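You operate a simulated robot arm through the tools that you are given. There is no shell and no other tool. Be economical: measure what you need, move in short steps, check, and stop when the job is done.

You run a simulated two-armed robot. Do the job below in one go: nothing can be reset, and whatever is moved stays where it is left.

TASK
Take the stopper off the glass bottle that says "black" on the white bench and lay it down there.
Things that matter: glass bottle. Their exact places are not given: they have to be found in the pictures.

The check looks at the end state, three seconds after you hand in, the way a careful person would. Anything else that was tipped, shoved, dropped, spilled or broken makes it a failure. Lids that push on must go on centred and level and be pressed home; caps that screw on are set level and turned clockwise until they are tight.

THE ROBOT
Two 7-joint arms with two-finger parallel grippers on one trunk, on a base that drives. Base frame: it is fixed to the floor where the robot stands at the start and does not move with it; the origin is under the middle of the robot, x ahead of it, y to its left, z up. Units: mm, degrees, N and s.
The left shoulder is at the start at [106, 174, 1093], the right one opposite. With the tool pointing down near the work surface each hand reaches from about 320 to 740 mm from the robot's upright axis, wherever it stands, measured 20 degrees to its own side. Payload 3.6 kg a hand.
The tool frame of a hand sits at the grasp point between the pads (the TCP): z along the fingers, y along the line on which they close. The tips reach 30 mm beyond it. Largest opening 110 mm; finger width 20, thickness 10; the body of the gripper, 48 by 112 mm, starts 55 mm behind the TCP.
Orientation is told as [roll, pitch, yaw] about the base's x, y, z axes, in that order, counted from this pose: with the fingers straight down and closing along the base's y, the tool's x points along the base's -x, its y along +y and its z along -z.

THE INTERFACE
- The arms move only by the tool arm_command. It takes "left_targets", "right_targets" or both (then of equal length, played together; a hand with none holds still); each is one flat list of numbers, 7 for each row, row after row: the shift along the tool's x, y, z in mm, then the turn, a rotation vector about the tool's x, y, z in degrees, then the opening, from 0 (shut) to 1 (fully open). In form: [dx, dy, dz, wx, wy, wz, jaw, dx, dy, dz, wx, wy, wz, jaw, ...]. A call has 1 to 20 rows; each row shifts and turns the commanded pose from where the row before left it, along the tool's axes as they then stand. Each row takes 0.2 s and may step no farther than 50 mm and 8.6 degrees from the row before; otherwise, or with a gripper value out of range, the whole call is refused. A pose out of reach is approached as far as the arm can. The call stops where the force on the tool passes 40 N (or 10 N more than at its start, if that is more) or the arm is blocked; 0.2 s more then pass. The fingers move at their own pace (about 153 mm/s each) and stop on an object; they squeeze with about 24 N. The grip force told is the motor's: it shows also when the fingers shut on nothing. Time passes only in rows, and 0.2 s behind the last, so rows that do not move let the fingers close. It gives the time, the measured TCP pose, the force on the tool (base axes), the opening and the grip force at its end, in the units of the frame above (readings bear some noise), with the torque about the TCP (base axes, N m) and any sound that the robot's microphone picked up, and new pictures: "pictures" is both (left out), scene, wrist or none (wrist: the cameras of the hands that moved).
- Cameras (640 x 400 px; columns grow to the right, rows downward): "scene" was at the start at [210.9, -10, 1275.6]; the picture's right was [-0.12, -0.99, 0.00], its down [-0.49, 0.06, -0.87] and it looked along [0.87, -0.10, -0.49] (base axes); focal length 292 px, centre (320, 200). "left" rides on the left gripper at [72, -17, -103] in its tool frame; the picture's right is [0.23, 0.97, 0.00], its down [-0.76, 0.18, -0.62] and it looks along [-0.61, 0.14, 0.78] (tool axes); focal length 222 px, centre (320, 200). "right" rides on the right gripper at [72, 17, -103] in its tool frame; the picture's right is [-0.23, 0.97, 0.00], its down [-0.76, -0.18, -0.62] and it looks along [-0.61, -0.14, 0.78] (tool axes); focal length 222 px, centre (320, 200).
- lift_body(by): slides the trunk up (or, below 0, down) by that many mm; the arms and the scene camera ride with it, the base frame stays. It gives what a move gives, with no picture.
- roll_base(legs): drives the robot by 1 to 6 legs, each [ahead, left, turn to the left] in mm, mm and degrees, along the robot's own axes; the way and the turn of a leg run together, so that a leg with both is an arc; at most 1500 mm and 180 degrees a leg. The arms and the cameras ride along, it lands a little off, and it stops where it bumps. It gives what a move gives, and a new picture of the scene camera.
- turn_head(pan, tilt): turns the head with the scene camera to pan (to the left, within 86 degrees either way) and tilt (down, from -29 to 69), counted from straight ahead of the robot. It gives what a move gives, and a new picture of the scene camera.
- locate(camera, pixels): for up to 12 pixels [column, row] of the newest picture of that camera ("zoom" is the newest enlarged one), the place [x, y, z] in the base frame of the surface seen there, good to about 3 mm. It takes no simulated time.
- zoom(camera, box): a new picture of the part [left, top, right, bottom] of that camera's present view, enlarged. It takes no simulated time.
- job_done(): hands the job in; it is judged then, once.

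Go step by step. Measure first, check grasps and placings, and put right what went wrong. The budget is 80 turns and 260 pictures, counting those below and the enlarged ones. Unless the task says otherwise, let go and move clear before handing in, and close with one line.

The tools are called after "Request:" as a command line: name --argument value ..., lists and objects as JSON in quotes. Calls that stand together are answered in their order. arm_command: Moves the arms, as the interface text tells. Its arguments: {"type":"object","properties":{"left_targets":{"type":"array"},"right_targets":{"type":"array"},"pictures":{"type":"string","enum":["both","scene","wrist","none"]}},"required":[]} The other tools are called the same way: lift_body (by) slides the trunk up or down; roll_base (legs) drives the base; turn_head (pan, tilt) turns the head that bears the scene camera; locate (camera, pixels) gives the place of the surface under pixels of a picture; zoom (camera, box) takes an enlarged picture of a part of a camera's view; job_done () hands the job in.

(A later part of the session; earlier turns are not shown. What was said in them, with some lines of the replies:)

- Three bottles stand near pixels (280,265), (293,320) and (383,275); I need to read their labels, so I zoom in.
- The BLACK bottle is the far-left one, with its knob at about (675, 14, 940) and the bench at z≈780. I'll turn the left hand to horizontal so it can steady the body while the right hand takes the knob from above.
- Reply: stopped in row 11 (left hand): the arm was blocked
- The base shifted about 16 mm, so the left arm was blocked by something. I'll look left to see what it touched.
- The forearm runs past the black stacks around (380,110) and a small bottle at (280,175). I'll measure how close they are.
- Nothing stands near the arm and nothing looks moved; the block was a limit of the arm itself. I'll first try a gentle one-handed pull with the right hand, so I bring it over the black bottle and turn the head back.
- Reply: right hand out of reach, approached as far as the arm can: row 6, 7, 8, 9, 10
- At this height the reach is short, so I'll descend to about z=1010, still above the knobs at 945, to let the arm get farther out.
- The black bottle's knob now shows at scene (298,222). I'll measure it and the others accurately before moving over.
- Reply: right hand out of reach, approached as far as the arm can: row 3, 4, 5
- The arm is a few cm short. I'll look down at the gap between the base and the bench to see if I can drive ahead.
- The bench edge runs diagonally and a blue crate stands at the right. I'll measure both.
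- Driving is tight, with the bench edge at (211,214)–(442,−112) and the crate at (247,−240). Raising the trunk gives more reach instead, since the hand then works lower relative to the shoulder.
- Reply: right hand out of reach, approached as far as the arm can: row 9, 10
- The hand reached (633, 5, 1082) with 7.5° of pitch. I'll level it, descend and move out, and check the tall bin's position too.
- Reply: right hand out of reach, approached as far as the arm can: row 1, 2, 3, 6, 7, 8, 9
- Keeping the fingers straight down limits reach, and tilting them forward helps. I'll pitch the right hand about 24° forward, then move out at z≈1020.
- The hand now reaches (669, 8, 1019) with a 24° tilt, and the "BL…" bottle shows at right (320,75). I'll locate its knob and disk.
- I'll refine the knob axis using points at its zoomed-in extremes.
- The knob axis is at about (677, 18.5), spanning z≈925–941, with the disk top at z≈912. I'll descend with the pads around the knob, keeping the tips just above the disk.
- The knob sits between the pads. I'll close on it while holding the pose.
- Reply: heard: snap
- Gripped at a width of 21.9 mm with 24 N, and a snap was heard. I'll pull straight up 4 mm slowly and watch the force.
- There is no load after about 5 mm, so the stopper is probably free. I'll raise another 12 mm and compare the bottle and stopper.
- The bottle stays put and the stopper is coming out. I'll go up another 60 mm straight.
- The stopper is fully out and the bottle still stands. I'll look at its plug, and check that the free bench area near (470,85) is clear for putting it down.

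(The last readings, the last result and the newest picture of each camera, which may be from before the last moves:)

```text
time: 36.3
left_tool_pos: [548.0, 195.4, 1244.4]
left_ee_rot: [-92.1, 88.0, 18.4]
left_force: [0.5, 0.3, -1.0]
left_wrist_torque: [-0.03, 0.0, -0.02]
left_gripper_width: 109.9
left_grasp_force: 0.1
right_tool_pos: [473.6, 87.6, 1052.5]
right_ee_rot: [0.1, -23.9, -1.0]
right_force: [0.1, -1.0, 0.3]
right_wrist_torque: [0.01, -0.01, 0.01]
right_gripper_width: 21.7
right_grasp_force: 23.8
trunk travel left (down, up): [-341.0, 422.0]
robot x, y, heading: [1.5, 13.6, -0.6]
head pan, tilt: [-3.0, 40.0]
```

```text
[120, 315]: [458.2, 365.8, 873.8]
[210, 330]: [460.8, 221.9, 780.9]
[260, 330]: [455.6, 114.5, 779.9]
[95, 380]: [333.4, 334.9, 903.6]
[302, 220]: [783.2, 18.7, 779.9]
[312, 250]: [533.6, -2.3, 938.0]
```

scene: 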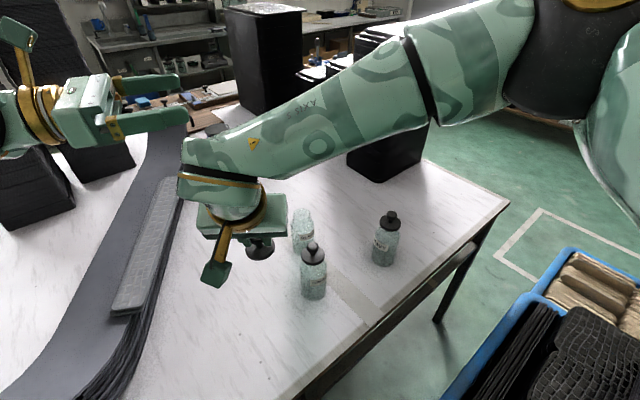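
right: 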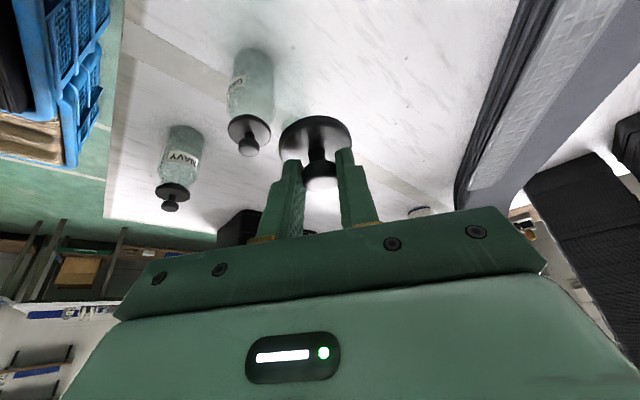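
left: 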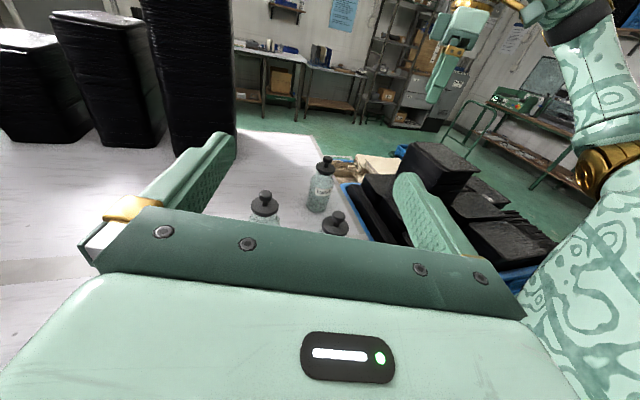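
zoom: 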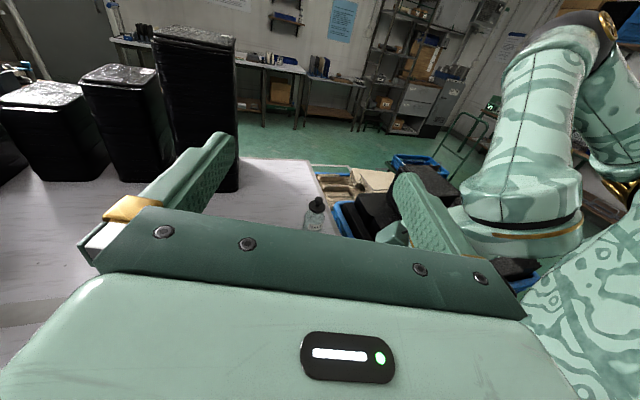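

The bench around (460,115) is free. I'll lower to about z=880 and look at the plug.

Request:
arm_command --right_targets '[5.8, 0, 13.1, 0, 0, 0, 0, 5.8, 0, 13.1, 0, 0, 0, 0, 5.8, 0, 13.1, 0, 0, 0, 0, 5.8, 0, 13.1, 0, 0, 0, 0, 5.8, 0, 13.1, 0, 0, 0, 0, 5.8, 0, 13.1, 0, 0, 0, 0, 5.8, 0, 13.1, 0, 0, 0, 0, 5.8, 0, 13.1, 0, 0, 0, 0, 5.8, 0, 13.1, 0, 0, 0, 0, 5.8, 0, 13.1, 0, 0, 0, 0, 5.8, 0, 13.1, 0, 0, 0, 0, 0, 0, 0, 0, 0, 0, 0]'

Request:
zoom --camera "scene" --box '[180, 200, 370, 390]'

```text
time: 38.9
left_tool_pos: [547.5, 196.9, 1245.3]
left_ee_rot: [-92.4, 88.0, 18.2]
left_force: [-0.6, 0.1, -0.3]
left_wrist_torque: [0.01, 0.02, -0.01]
left_gripper_width: 110.1
left_grasp_force: 0.0
right_tool_pos: [473.3, 88.1, 896.4]
right_ee_rot: [0.3, -23.9, -1.0]
right_force: [-0.2, -0.7, 0.0]
right_wrist_torque: [-0.04, 0.0, 0.03]
right_gripper_width: 21.9
right_grasp_force: 23.6
trunk travel left (down, up): [-341.0, 422.0]
robot x, y, heading: [2.0, 12.3, -0.4]
head pan, tilt: [-3.0, 40.0]
```

scene: 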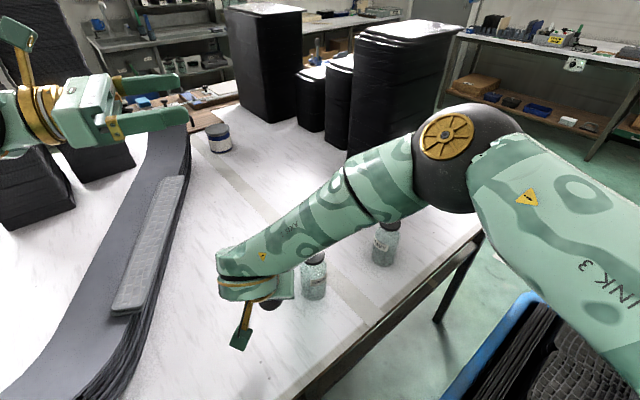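
right: 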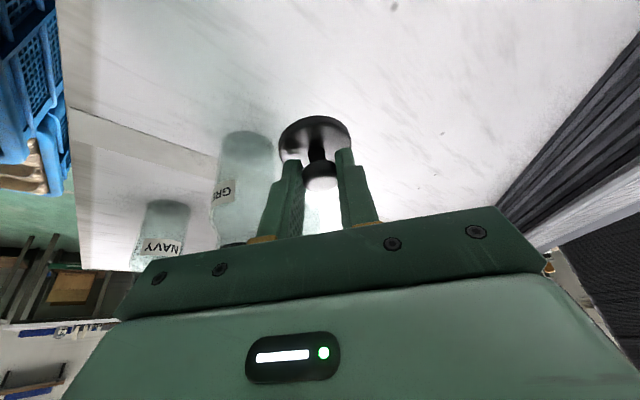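

```text
2.11 times, centred on (275, 295) of scene
```

zoom: 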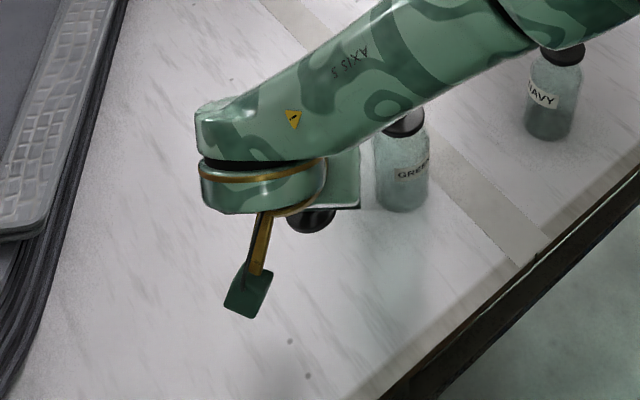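

The forearm passes near the green bottle in view, so I'll measure how much clearance there really is before descending further.

Request:
locate --camera "scene" --pixels '[[300, 262], [320, 245], [350, 225], [290, 250], [340, 190], [400, 215], [313, 262], [270, 225], [286, 285]]'

```text
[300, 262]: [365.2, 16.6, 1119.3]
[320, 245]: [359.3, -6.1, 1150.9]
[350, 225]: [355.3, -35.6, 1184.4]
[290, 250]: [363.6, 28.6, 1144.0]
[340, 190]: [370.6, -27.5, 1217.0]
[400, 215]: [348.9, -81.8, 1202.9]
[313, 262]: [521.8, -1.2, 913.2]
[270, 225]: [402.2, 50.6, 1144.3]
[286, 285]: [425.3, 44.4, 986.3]
```

The forearm is at x≈360 and z>1100, well clear. I'll lower 30 mm more, then approach in small steps to contact.

Request:
arm_command --right_targets '[2.03, 0, 4.57, 0, 0, 0, 0, 2.03, 0, 4.57, 0, 0, 0, 0, 2.03, 0, 4.57, 0, 0, 0, 0, 2.03, 0, 4.57, 0, 0, 0, 0, 2.03, 0, 4.57, 0, 0, 0, 0, 0, 0, 0, 0, 0, 0, 0]' --pictures "wrist"

Request:
zoom --camera "right" --box '[230, 80, 400, 220]'

```text
time: 40.3
left_tool_pos: [548.2, 195.8, 1246.4]
left_ee_rot: [-92.3, 88.1, 18.2]
left_force: [-1.3, 0.9, -0.1]
left_wrist_torque: [0.0, -0.01, 0.02]
left_gripper_width: 110.0
left_grasp_force: 0.1
right_tool_pos: [473.5, 89.5, 869.7]
right_ee_rot: [0.2, -23.9, -1.0]
right_force: [0.3, -0.3, -0.4]
right_wrist_torque: [-0.02, -0.02, -0.03]
right_gripper_width: 21.4
right_grasp_force: 24.5
trunk travel left (down, up): [-341.0, 422.0]
robot x, y, heading: [2.8, 14.7, -0.9]
head pan, tilt: [-3.0, 40.0]
```

right: 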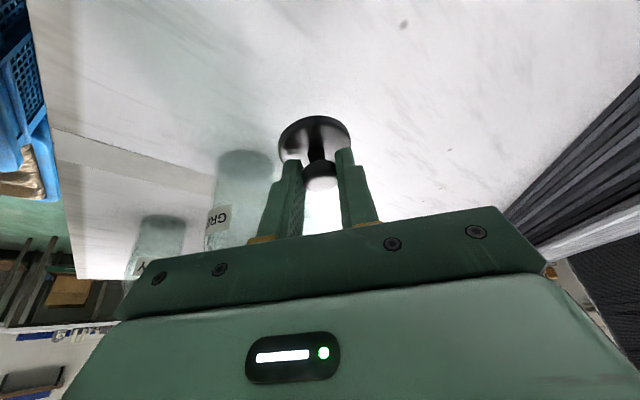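

```text
2.86 times, centred on (315, 150) of right
```

zoom: 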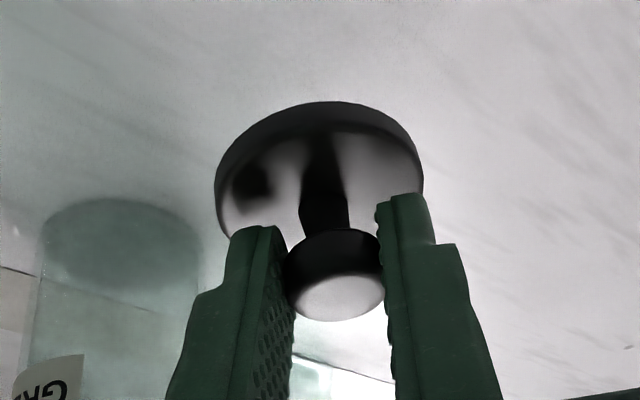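

No contact yet at TCP z=870. I'll go down in 1 mm steps.

Request:
arm_command --right_targets '[0.41, 0, 0.914, 0, 0, 0, 0, 0.41, 0, 0.914, 0, 0, 0, 0, 0.41, 0, 0.914, 0, 0, 0, 0, 0.41, 0, 0.914, 0, 0, 0, 0, 0.41, 0, 0.914, 0, 0, 0, 0, 0.41, 0, 0.914, 0, 0, 0, 0, 0.41, 0, 0.914, 0, 0, 0, 0, 0.41, 0, 0.914, 0, 0, 0, 0, 0.41, 0, 0.914, 0, 0, 0, 0, 0.41, 0, 0.914, 0, 0, 0, 0]' --pictures "none"

Request:
arm_command --right_targets '[0.41, 0, 0.914, 0, 0, 0, 0, 0.41, 0, 0.914, 0, 0, 0, 0, 0.41, 0, 0.914, 0, 0, 0, 0, 0.41, 0, 0.914, 0, 0, 0, 0, 0.41, 0, 0.914, 0, 0, 0, 0]' --pictures "wrist"

```text
time: 42.5
left_tool_pos: [549.0, 194.6, 1245.3]
left_ee_rot: [-92.4, 88.0, 18.2]
left_force: [-0.4, -0.6, 0.4]
left_wrist_torque: [0.01, -0.04, -0.03]
left_gripper_width: 110.1
left_grasp_force: 0.0
right_tool_pos: [474.9, 87.9, 860.6]
right_ee_rot: [0.2, -24.0, -1.1]
right_force: [-0.1, 0.4, 0.7]
right_wrist_torque: [0.01, -0.02, 0.02]
right_gripper_width: 21.5
right_grasp_force: 24.0
trunk travel left (down, up): [-341.0, 422.0]
robot x, y, heading: [1.5, 12.3, -0.8]
head pan, tilt: [-3.0, 40.0]
```

```text
time: 43.7
left_tool_pos: [547.6, 194.2, 1244.7]
left_ee_rot: [-92.4, 88.0, 18.2]
left_force: [0.0, -0.1, 0.9]
left_wrist_torque: [0.02, -0.01, -0.03]
left_gripper_width: 110.0
left_grasp_force: 0.1
right_tool_pos: [475.0, 87.2, 855.5]
right_ee_rot: [0.2, -23.9, -1.0]
right_force: [0.1, 1.0, -0.1]
right_wrist_torque: [0.02, -0.03, 0.02]
right_gripper_width: 21.7
right_grasp_force: 23.8
trunk travel left (down, up): [-341.0, 422.0]
robot x, y, heading: [-0.4, 7.9, -0.9]
head pan, tilt: [-3.0, 40.0]
```

right: 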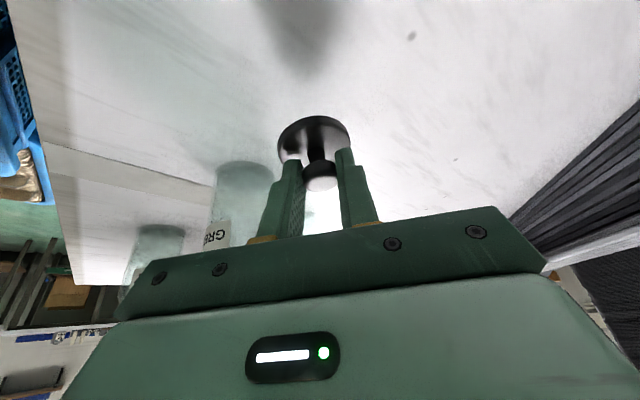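

Still no contact, so I'll keep going down in 1 mm steps.

Request:
arm_command --right_targets '[0.41, 0, 0.914, 0, 0, 0, 0, 0.41, 0, 0.914, 0, 0, 0, 0, 0.41, 0, 0.914, 0, 0, 0, 0, 0.41, 0, 0.914, 0, 0, 0, 0, 0.41, 0, 0.914, 0, 0, 0, 0, 0.41, 0, 0.914, 0, 0, 0, 0]' --pictures "none"

Request:
arm_command --right_targets '[0.41, 0, 0.914, 0, 0, 0, 0, 0.41, 0, 0.914, 0, 0, 0, 0, 0.41, 0, 0.914, 0, 0, 0, 0]' --pictures "wrist"

Request:
zoom --camera "right" --box '[230, 60, 400, 200]'

```text
time: 45.1
left_tool_pos: [547.5, 195.1, 1246.8]
left_ee_rot: [-92.4, 88.0, 18.3]
left_force: [0.1, -0.6, -1.3]
left_wrist_torque: [0.02, -0.02, -0.03]
left_gripper_width: 110.1
left_grasp_force: 0.1
right_tool_pos: [474.7, 87.3, 850.2]
right_ee_rot: [0.2, -23.9, -1.0]
right_force: [-0.1, 0.3, -0.4]
right_wrist_torque: [0.02, -0.02, 0.02]
right_gripper_width: 22.0
right_grasp_force: 23.9
trunk travel left (down, up): [-341.0, 422.0]
robot x, y, heading: [-0.4, 15.9, -0.7]
head pan, tilt: [-3.0, 40.0]
```

```text
time: 45.9
left_tool_pos: [548.4, 195.3, 1244.9]
left_ee_rot: [-92.5, 88.1, 18.1]
left_force: [-0.7, 0.0, 0.9]
left_wrist_torque: [0.0, -0.03, -0.01]
left_gripper_width: 110.1
left_grasp_force: 0.0
right_tool_pos: [474.3, 89.4, 846.7]
right_ee_rot: [0.2, -24.0, -1.1]
right_force: [0.4, -0.6, -0.4]
right_wrist_torque: [-0.01, -0.02, -0.02]
right_gripper_width: 21.6
right_grasp_force: 24.1
trunk travel left (down, up): [-341.0, 422.0]
robot x, y, heading: [-0.1, 11.2, -0.8]
head pan, tilt: [-3.0, 40.0]
```

right: 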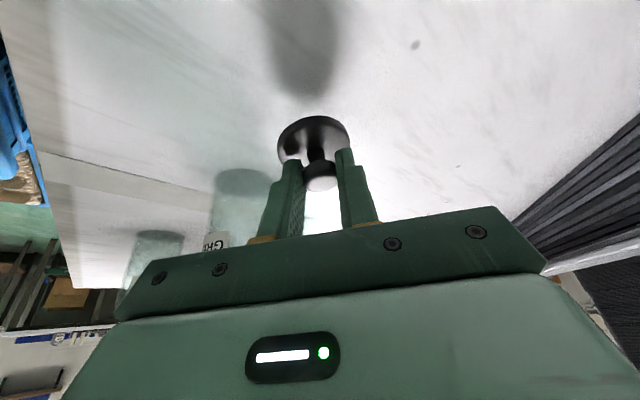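

```text
2.86 times, centred on (315, 130) of right
```

zoom: 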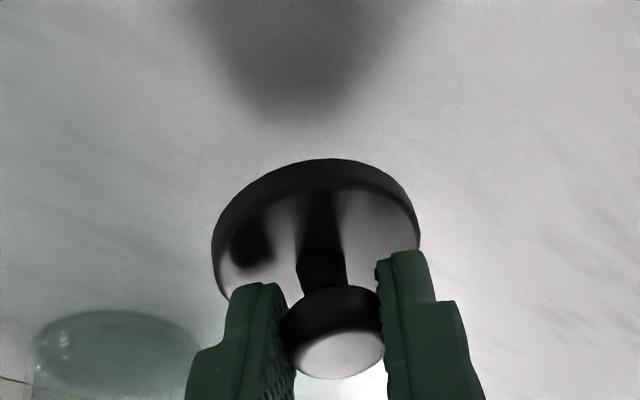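

Still free, so I'll continue gently.

Request:
arm_command --right_targets '[0.41, 0, 0.914, 0, 0, 0, 0, 0.41, 0, 0.914, 0, 0, 0, 0, 0.41, 0, 0.914, 0, 0, 0, 0, 0.41, 0, 0.914, 0, 0, 0, 0]' --pictures "none"

Request:
arm_command --right_targets '[0.41, 0, 0.914, 0, 0, 0, 0, 0.41, 0, 0.914, 0, 0, 0, 0, 0.41, 0, 0.914, 0, 0, 0, 0, 0.41, 0, 0.914, 0, 0, 0, 0]' --pictures "wrist"

```text
time: 46.9
left_tool_pos: [547.8, 195.3, 1245.9]
left_ee_rot: [-92.4, 88.0, 18.1]
left_force: [0.8, 0.3, -0.4]
left_wrist_torque: [0.01, 0.02, 0.0]
left_gripper_width: 109.9
left_grasp_force: 0.1
right_tool_pos: [473.3, 89.3, 841.9]
right_ee_rot: [0.2, -23.8, -1.1]
right_force: [0.5, -0.5, -0.2]
right_wrist_torque: [0.01, 0.02, -0.02]
right_gripper_width: 21.5
right_grasp_force: 24.1
trunk travel left (down, up): [-341.0, 422.0]
robot x, y, heading: [4.3, 14.9, -1.0]
head pan, tilt: [-3.0, 40.0]
```

```text
time: 47.9
left_tool_pos: [547.4, 196.3, 1245.5]
left_ee_rot: [-92.5, 88.0, 18.1]
left_force: [0.5, 0.0, -0.1]
left_wrist_torque: [0.01, -0.01, 0.01]
left_gripper_width: 109.8
left_grasp_force: 0.1
right_tool_pos: [474.8, 88.6, 840.3]
right_ee_rot: [0.2, -23.8, -0.9]
right_force: [-0.7, 0.4, -0.1]
right_wrist_torque: [0.02, 0.0, -0.01]
right_gripper_width: 21.3
right_grasp_force: 24.1
trunk travel left (down, up): [-341.0, 422.0]
robot x, y, heading: [3.3, 14.2, -0.6]
head pan, tilt: [-3.0, 40.0]
```

right: 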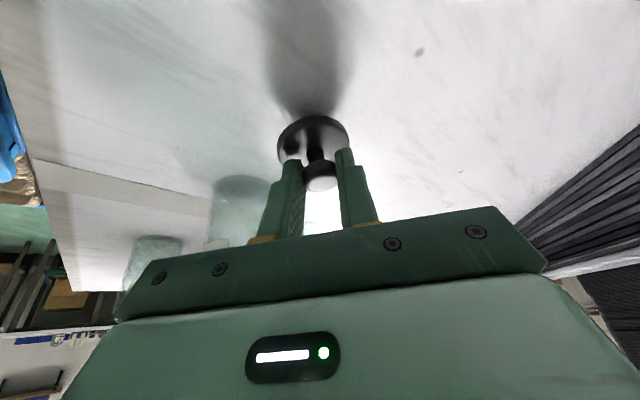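

The shadow is now close to the disk. Contact is near, so I'll continue.

Request:
arm_command --right_targets '[0.41, 0, 0.914, 0, 0, 0, 0, 0.41, 0, 0.914, 0, 0, 0, 0, 0.41, 0, 0.914, 0, 0, 0, 0]' --pictures "none"

Request:
arm_command --right_targets '[0.41, 0, 0.914, 0, 0, 0, 0, 0.41, 0, 0.914, 0, 0, 0, 0, 0.41, 0, 0.914, 0, 0, 0, 0]' --pictures "wrist"

Request:
zoom --camera "right" --box '[230, 60, 400, 200]'

```text
time: 48.7
left_tool_pos: [547.4, 195.5, 1245.7]
left_ee_rot: [-92.4, 87.9, 18.2]
left_force: [0.0, -0.5, -0.8]
left_wrist_torque: [0.0, -0.02, 0.0]
left_gripper_width: 109.8
left_grasp_force: 0.0
right_tool_pos: [474.4, 88.0, 835.7]
right_ee_rot: [0.2, -23.8, -1.1]
right_force: [1.0, -0.6, -1.3]
right_wrist_torque: [-0.03, -0.01, 0.0]
right_gripper_width: 21.5
right_grasp_force: 23.6
trunk travel left (down, up): [-341.0, 422.0]
robot x, y, heading: [2.0, 9.4, -0.6]
head pan, tilt: [-3.0, 40.0]
```

```text
time: 49.5
left_tool_pos: [549.0, 195.4, 1246.8]
left_ee_rot: [-92.6, 88.0, 18.1]
left_force: [-0.5, 0.1, -0.4]
left_wrist_torque: [-0.03, -0.01, 0.0]
left_gripper_width: 109.9
left_grasp_force: 0.0
right_tool_pos: [473.8, 88.1, 835.1]
right_ee_rot: [0.1, -23.9, -1.0]
right_force: [0.1, -0.5, -0.9]
right_wrist_torque: [0.02, 0.0, 0.0]
right_gripper_width: 21.6
right_grasp_force: 23.9
trunk travel left (down, up): [-341.0, 422.0]
robot x, y, heading: [0.3, 13.4, -0.6]
head pan, tilt: [-3.0, 40.0]
```

right: 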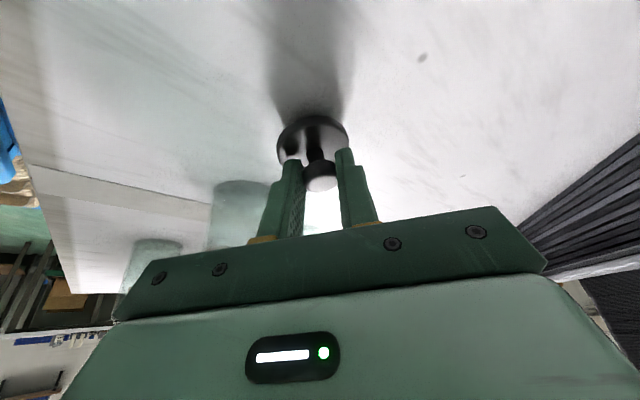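

```text
2.86 times, centred on (315, 130) of right
```

zoom: 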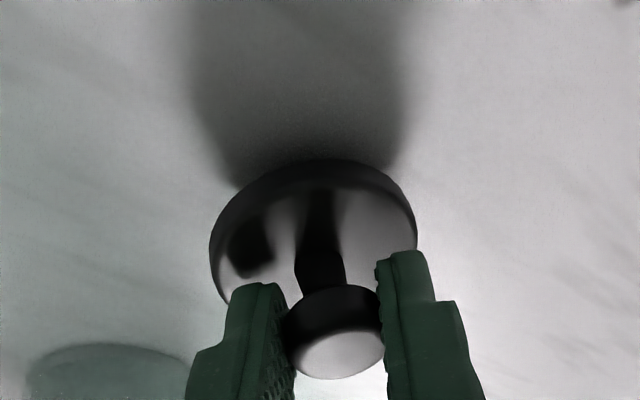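

The shadow is nearly joining the disk, with no load yet. A few more millimetres.

Request:
arm_command --right_targets '[0.41, 0, 0.914, 0, 0, 0, 0, 0.41, 0, 0.914, 0, 0, 0, 0, 0.41, 0, 0.914, 0, 0, 0, 0]' --pictures "none"

Request:
arm_command --right_targets '[0.41, 0, 0.914, 0, 0, 0, 0, 0.41, 0, 0.914, 0, 0, 0, 0]' --pictures "wrist"

Request:
zoom --camera "right" --box '[230, 60, 400, 200]'

```text
time: 50.3
left_tool_pos: [547.4, 195.3, 1244.0]
left_ee_rot: [-92.6, 88.0, 18.1]
left_force: [-0.6, 0.0, -0.6]
left_wrist_torque: [-0.01, 0.0, -0.01]
left_gripper_width: 110.2
left_grasp_force: 0.1
right_tool_pos: [474.4, 88.4, 830.5]
right_ee_rot: [0.2, -24.0, -1.0]
right_force: [-0.1, -0.4, 4.0]
right_wrist_torque: [0.06, -0.01, 0.0]
right_gripper_width: 21.4
right_grasp_force: 23.8
trunk travel left (down, up): [-341.0, 422.0]
robot x, y, heading: [4.4, 14.1, -0.8]
head pan, tilt: [-3.0, 40.0]
```

```text
time: 50.9
left_tool_pos: [546.8, 194.6, 1245.8]
left_ee_rot: [-92.3, 87.9, 18.3]
left_force: [-0.3, 0.6, 0.1]
left_wrist_torque: [-0.01, -0.01, 0.03]
left_gripper_width: 110.3
left_grasp_force: 0.0
right_tool_pos: [473.3, 87.1, 831.1]
right_ee_rot: [0.2, -24.1, -1.2]
right_force: [-0.4, -2.8, 17.8]
right_wrist_torque: [0.07, -0.09, 0.01]
right_gripper_width: 21.5
right_grasp_force: 23.0
trunk travel left (down, up): [-341.0, 422.0]
robot x, y, heading: [1.5, 12.2, -0.7]
head pan, tilt: [-3.0, 40.0]
```

right: 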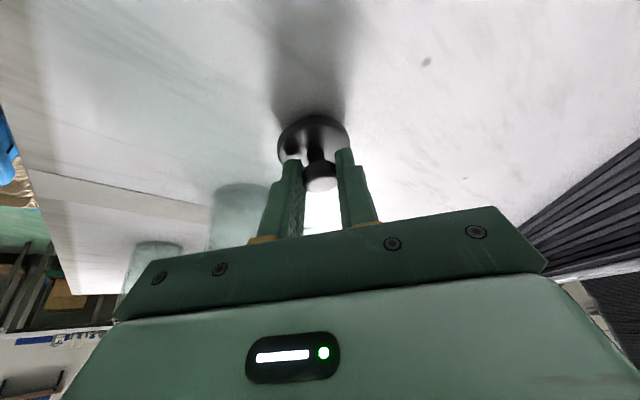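

```text
2.86 times, centred on (315, 130) of right
```

zoom: 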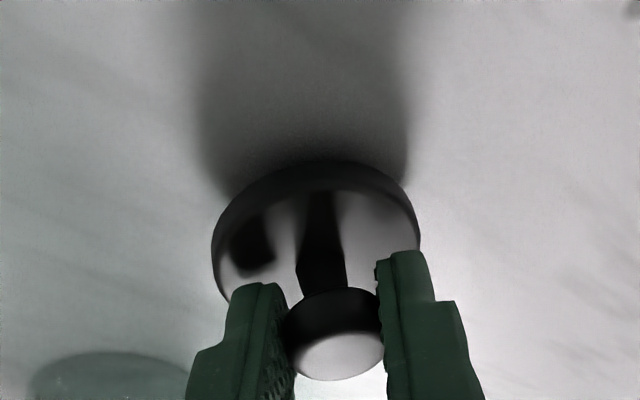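

Contact at 18 N: the short plug rests on the bench and the stopper is upright. I'll ease up 1 mm and open slowly.

Request:
arm_command --right_targets '[-0.41, 0, -0.914, 0, 0, 0, 0, 0, 0, 0, 0, 0, 0, 0.22, 0, 0, 0, 0, 0, 0, 0.27, 0, 0, 0, 0, 0, 0, 0.35, 0, 0, 0, 0, 0, 0, 0.5, 0, 0, 0, 0, 0, 0, 0.6, 0, 0, 0, 0, 0, 0, 0.6]' --pictures "wrist"

```text
time: 52.5
left_tool_pos: [547.8, 194.6, 1245.0]
left_ee_rot: [-92.3, 88.1, 18.2]
left_force: [-0.2, 0.3, 0.2]
left_wrist_torque: [-0.01, -0.03, -0.01]
left_gripper_width: 110.2
left_grasp_force: 0.1
right_tool_pos: [472.8, 88.1, 829.5]
right_ee_rot: [0.2, -23.9, -0.9]
right_force: [0.3, 0.6, -0.1]
right_wrist_torque: [-0.01, 0.0, -0.01]
right_gripper_width: 66.1
right_grasp_force: 0.1
trunk travel left (down, up): [-341.0, 422.0]
robot x, y, heading: [3.8, 10.9, -0.5]
head pan, tilt: [-3.0, 40.0]
```

right: 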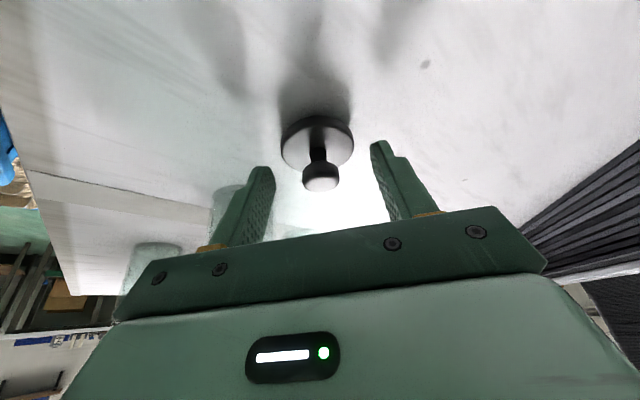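

The stopper stands alone. I'll back off along the fingers, then go up.

Request:
arm_command --right_targets '[0, 0, -10, 0, 0, 0, 0.6, 0, 0, -10, 0, 0, 0, 0.6, 0, 0, -10, 0, 0, 0, 0.6, 0, 0, -10, 0, 0, 0, 0.6, 0, 0, -10, 0, 0, 0, 0.6, -5, 0, -14, 0, 0, 0, 0.6, -5, 0, -14, 0, 0, 0, 0.6, -5, 0, -14, 0, 0, 0, 0.6, -5, 0, -14, 0, 0, 0, 0.6, -5, 0, -14, 0, 0, 0, 0.6, -5, 0, -14, 0, 0, 0, 0.6, -5, 0, -14, 0, 0, 0, 0.6, -5, -10, -14, 0, 0, 0, 0.6, 0, -30, 0, 0, 0, 0, 0.6, 0, -30, 0, 0, 0, 0, 0.6, 0, -30, 0, 0, 0, 0, 0.6, 0, -30, 0, 0, 0, 0, 0.6, 0, -30, 0, 0, 0, 0, 0.6, 0, 0, 0, 0, 0, 0, 0.6]' --pictures "both"

Request:
zoom --camera "scene" --box '[220, 180, 430, 370]'

```text
time: 56.5
left_tool_pos: [547.6, 195.6, 1244.6]
left_ee_rot: [-93.3, 88.0, 17.4]
left_force: [-0.3, 0.8, 0.1]
left_wrist_torque: [0.01, 0.06, -0.01]
left_gripper_width: 110.0
left_grasp_force: 0.0
right_tool_pos: [442.7, -70.7, 991.0]
right_ee_rot: [0.1, -23.9, -1.0]
right_force: [0.5, 0.4, 0.4]
right_wrist_torque: [0.01, -0.01, 0.03]
right_gripper_width: 65.9
right_grasp_force: 0.1
trunk travel left (down, up): [-341.0, 422.0]
robot x, y, heading: [0.9, 15.5, -0.7]
head pan, tilt: [-3.0, 40.0]
```

scene: 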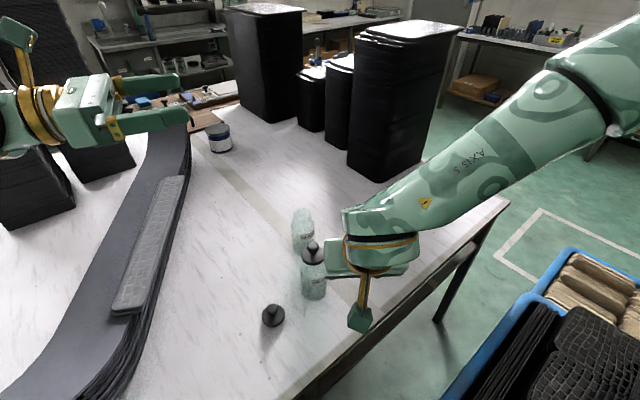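
right: 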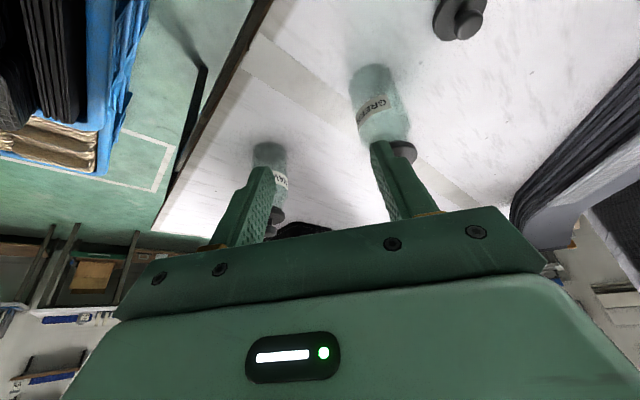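

```text
2.11 times, centred on (325, 275) of scene
```

zoom: 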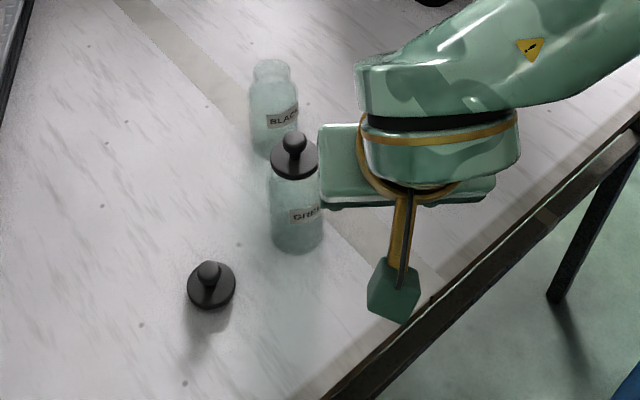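

The stopper rests on the bench at scene (273,316), and the BLACK, GREEN and NAVY bottles all still stand. The hand is empty and clear, so I'm handing in.

Request:
job_done

```text
The job is handed in.
```

The stopper is off the "black" bottle and standing upright on the white bench, and all three bottles are still upright. The job is handed in.
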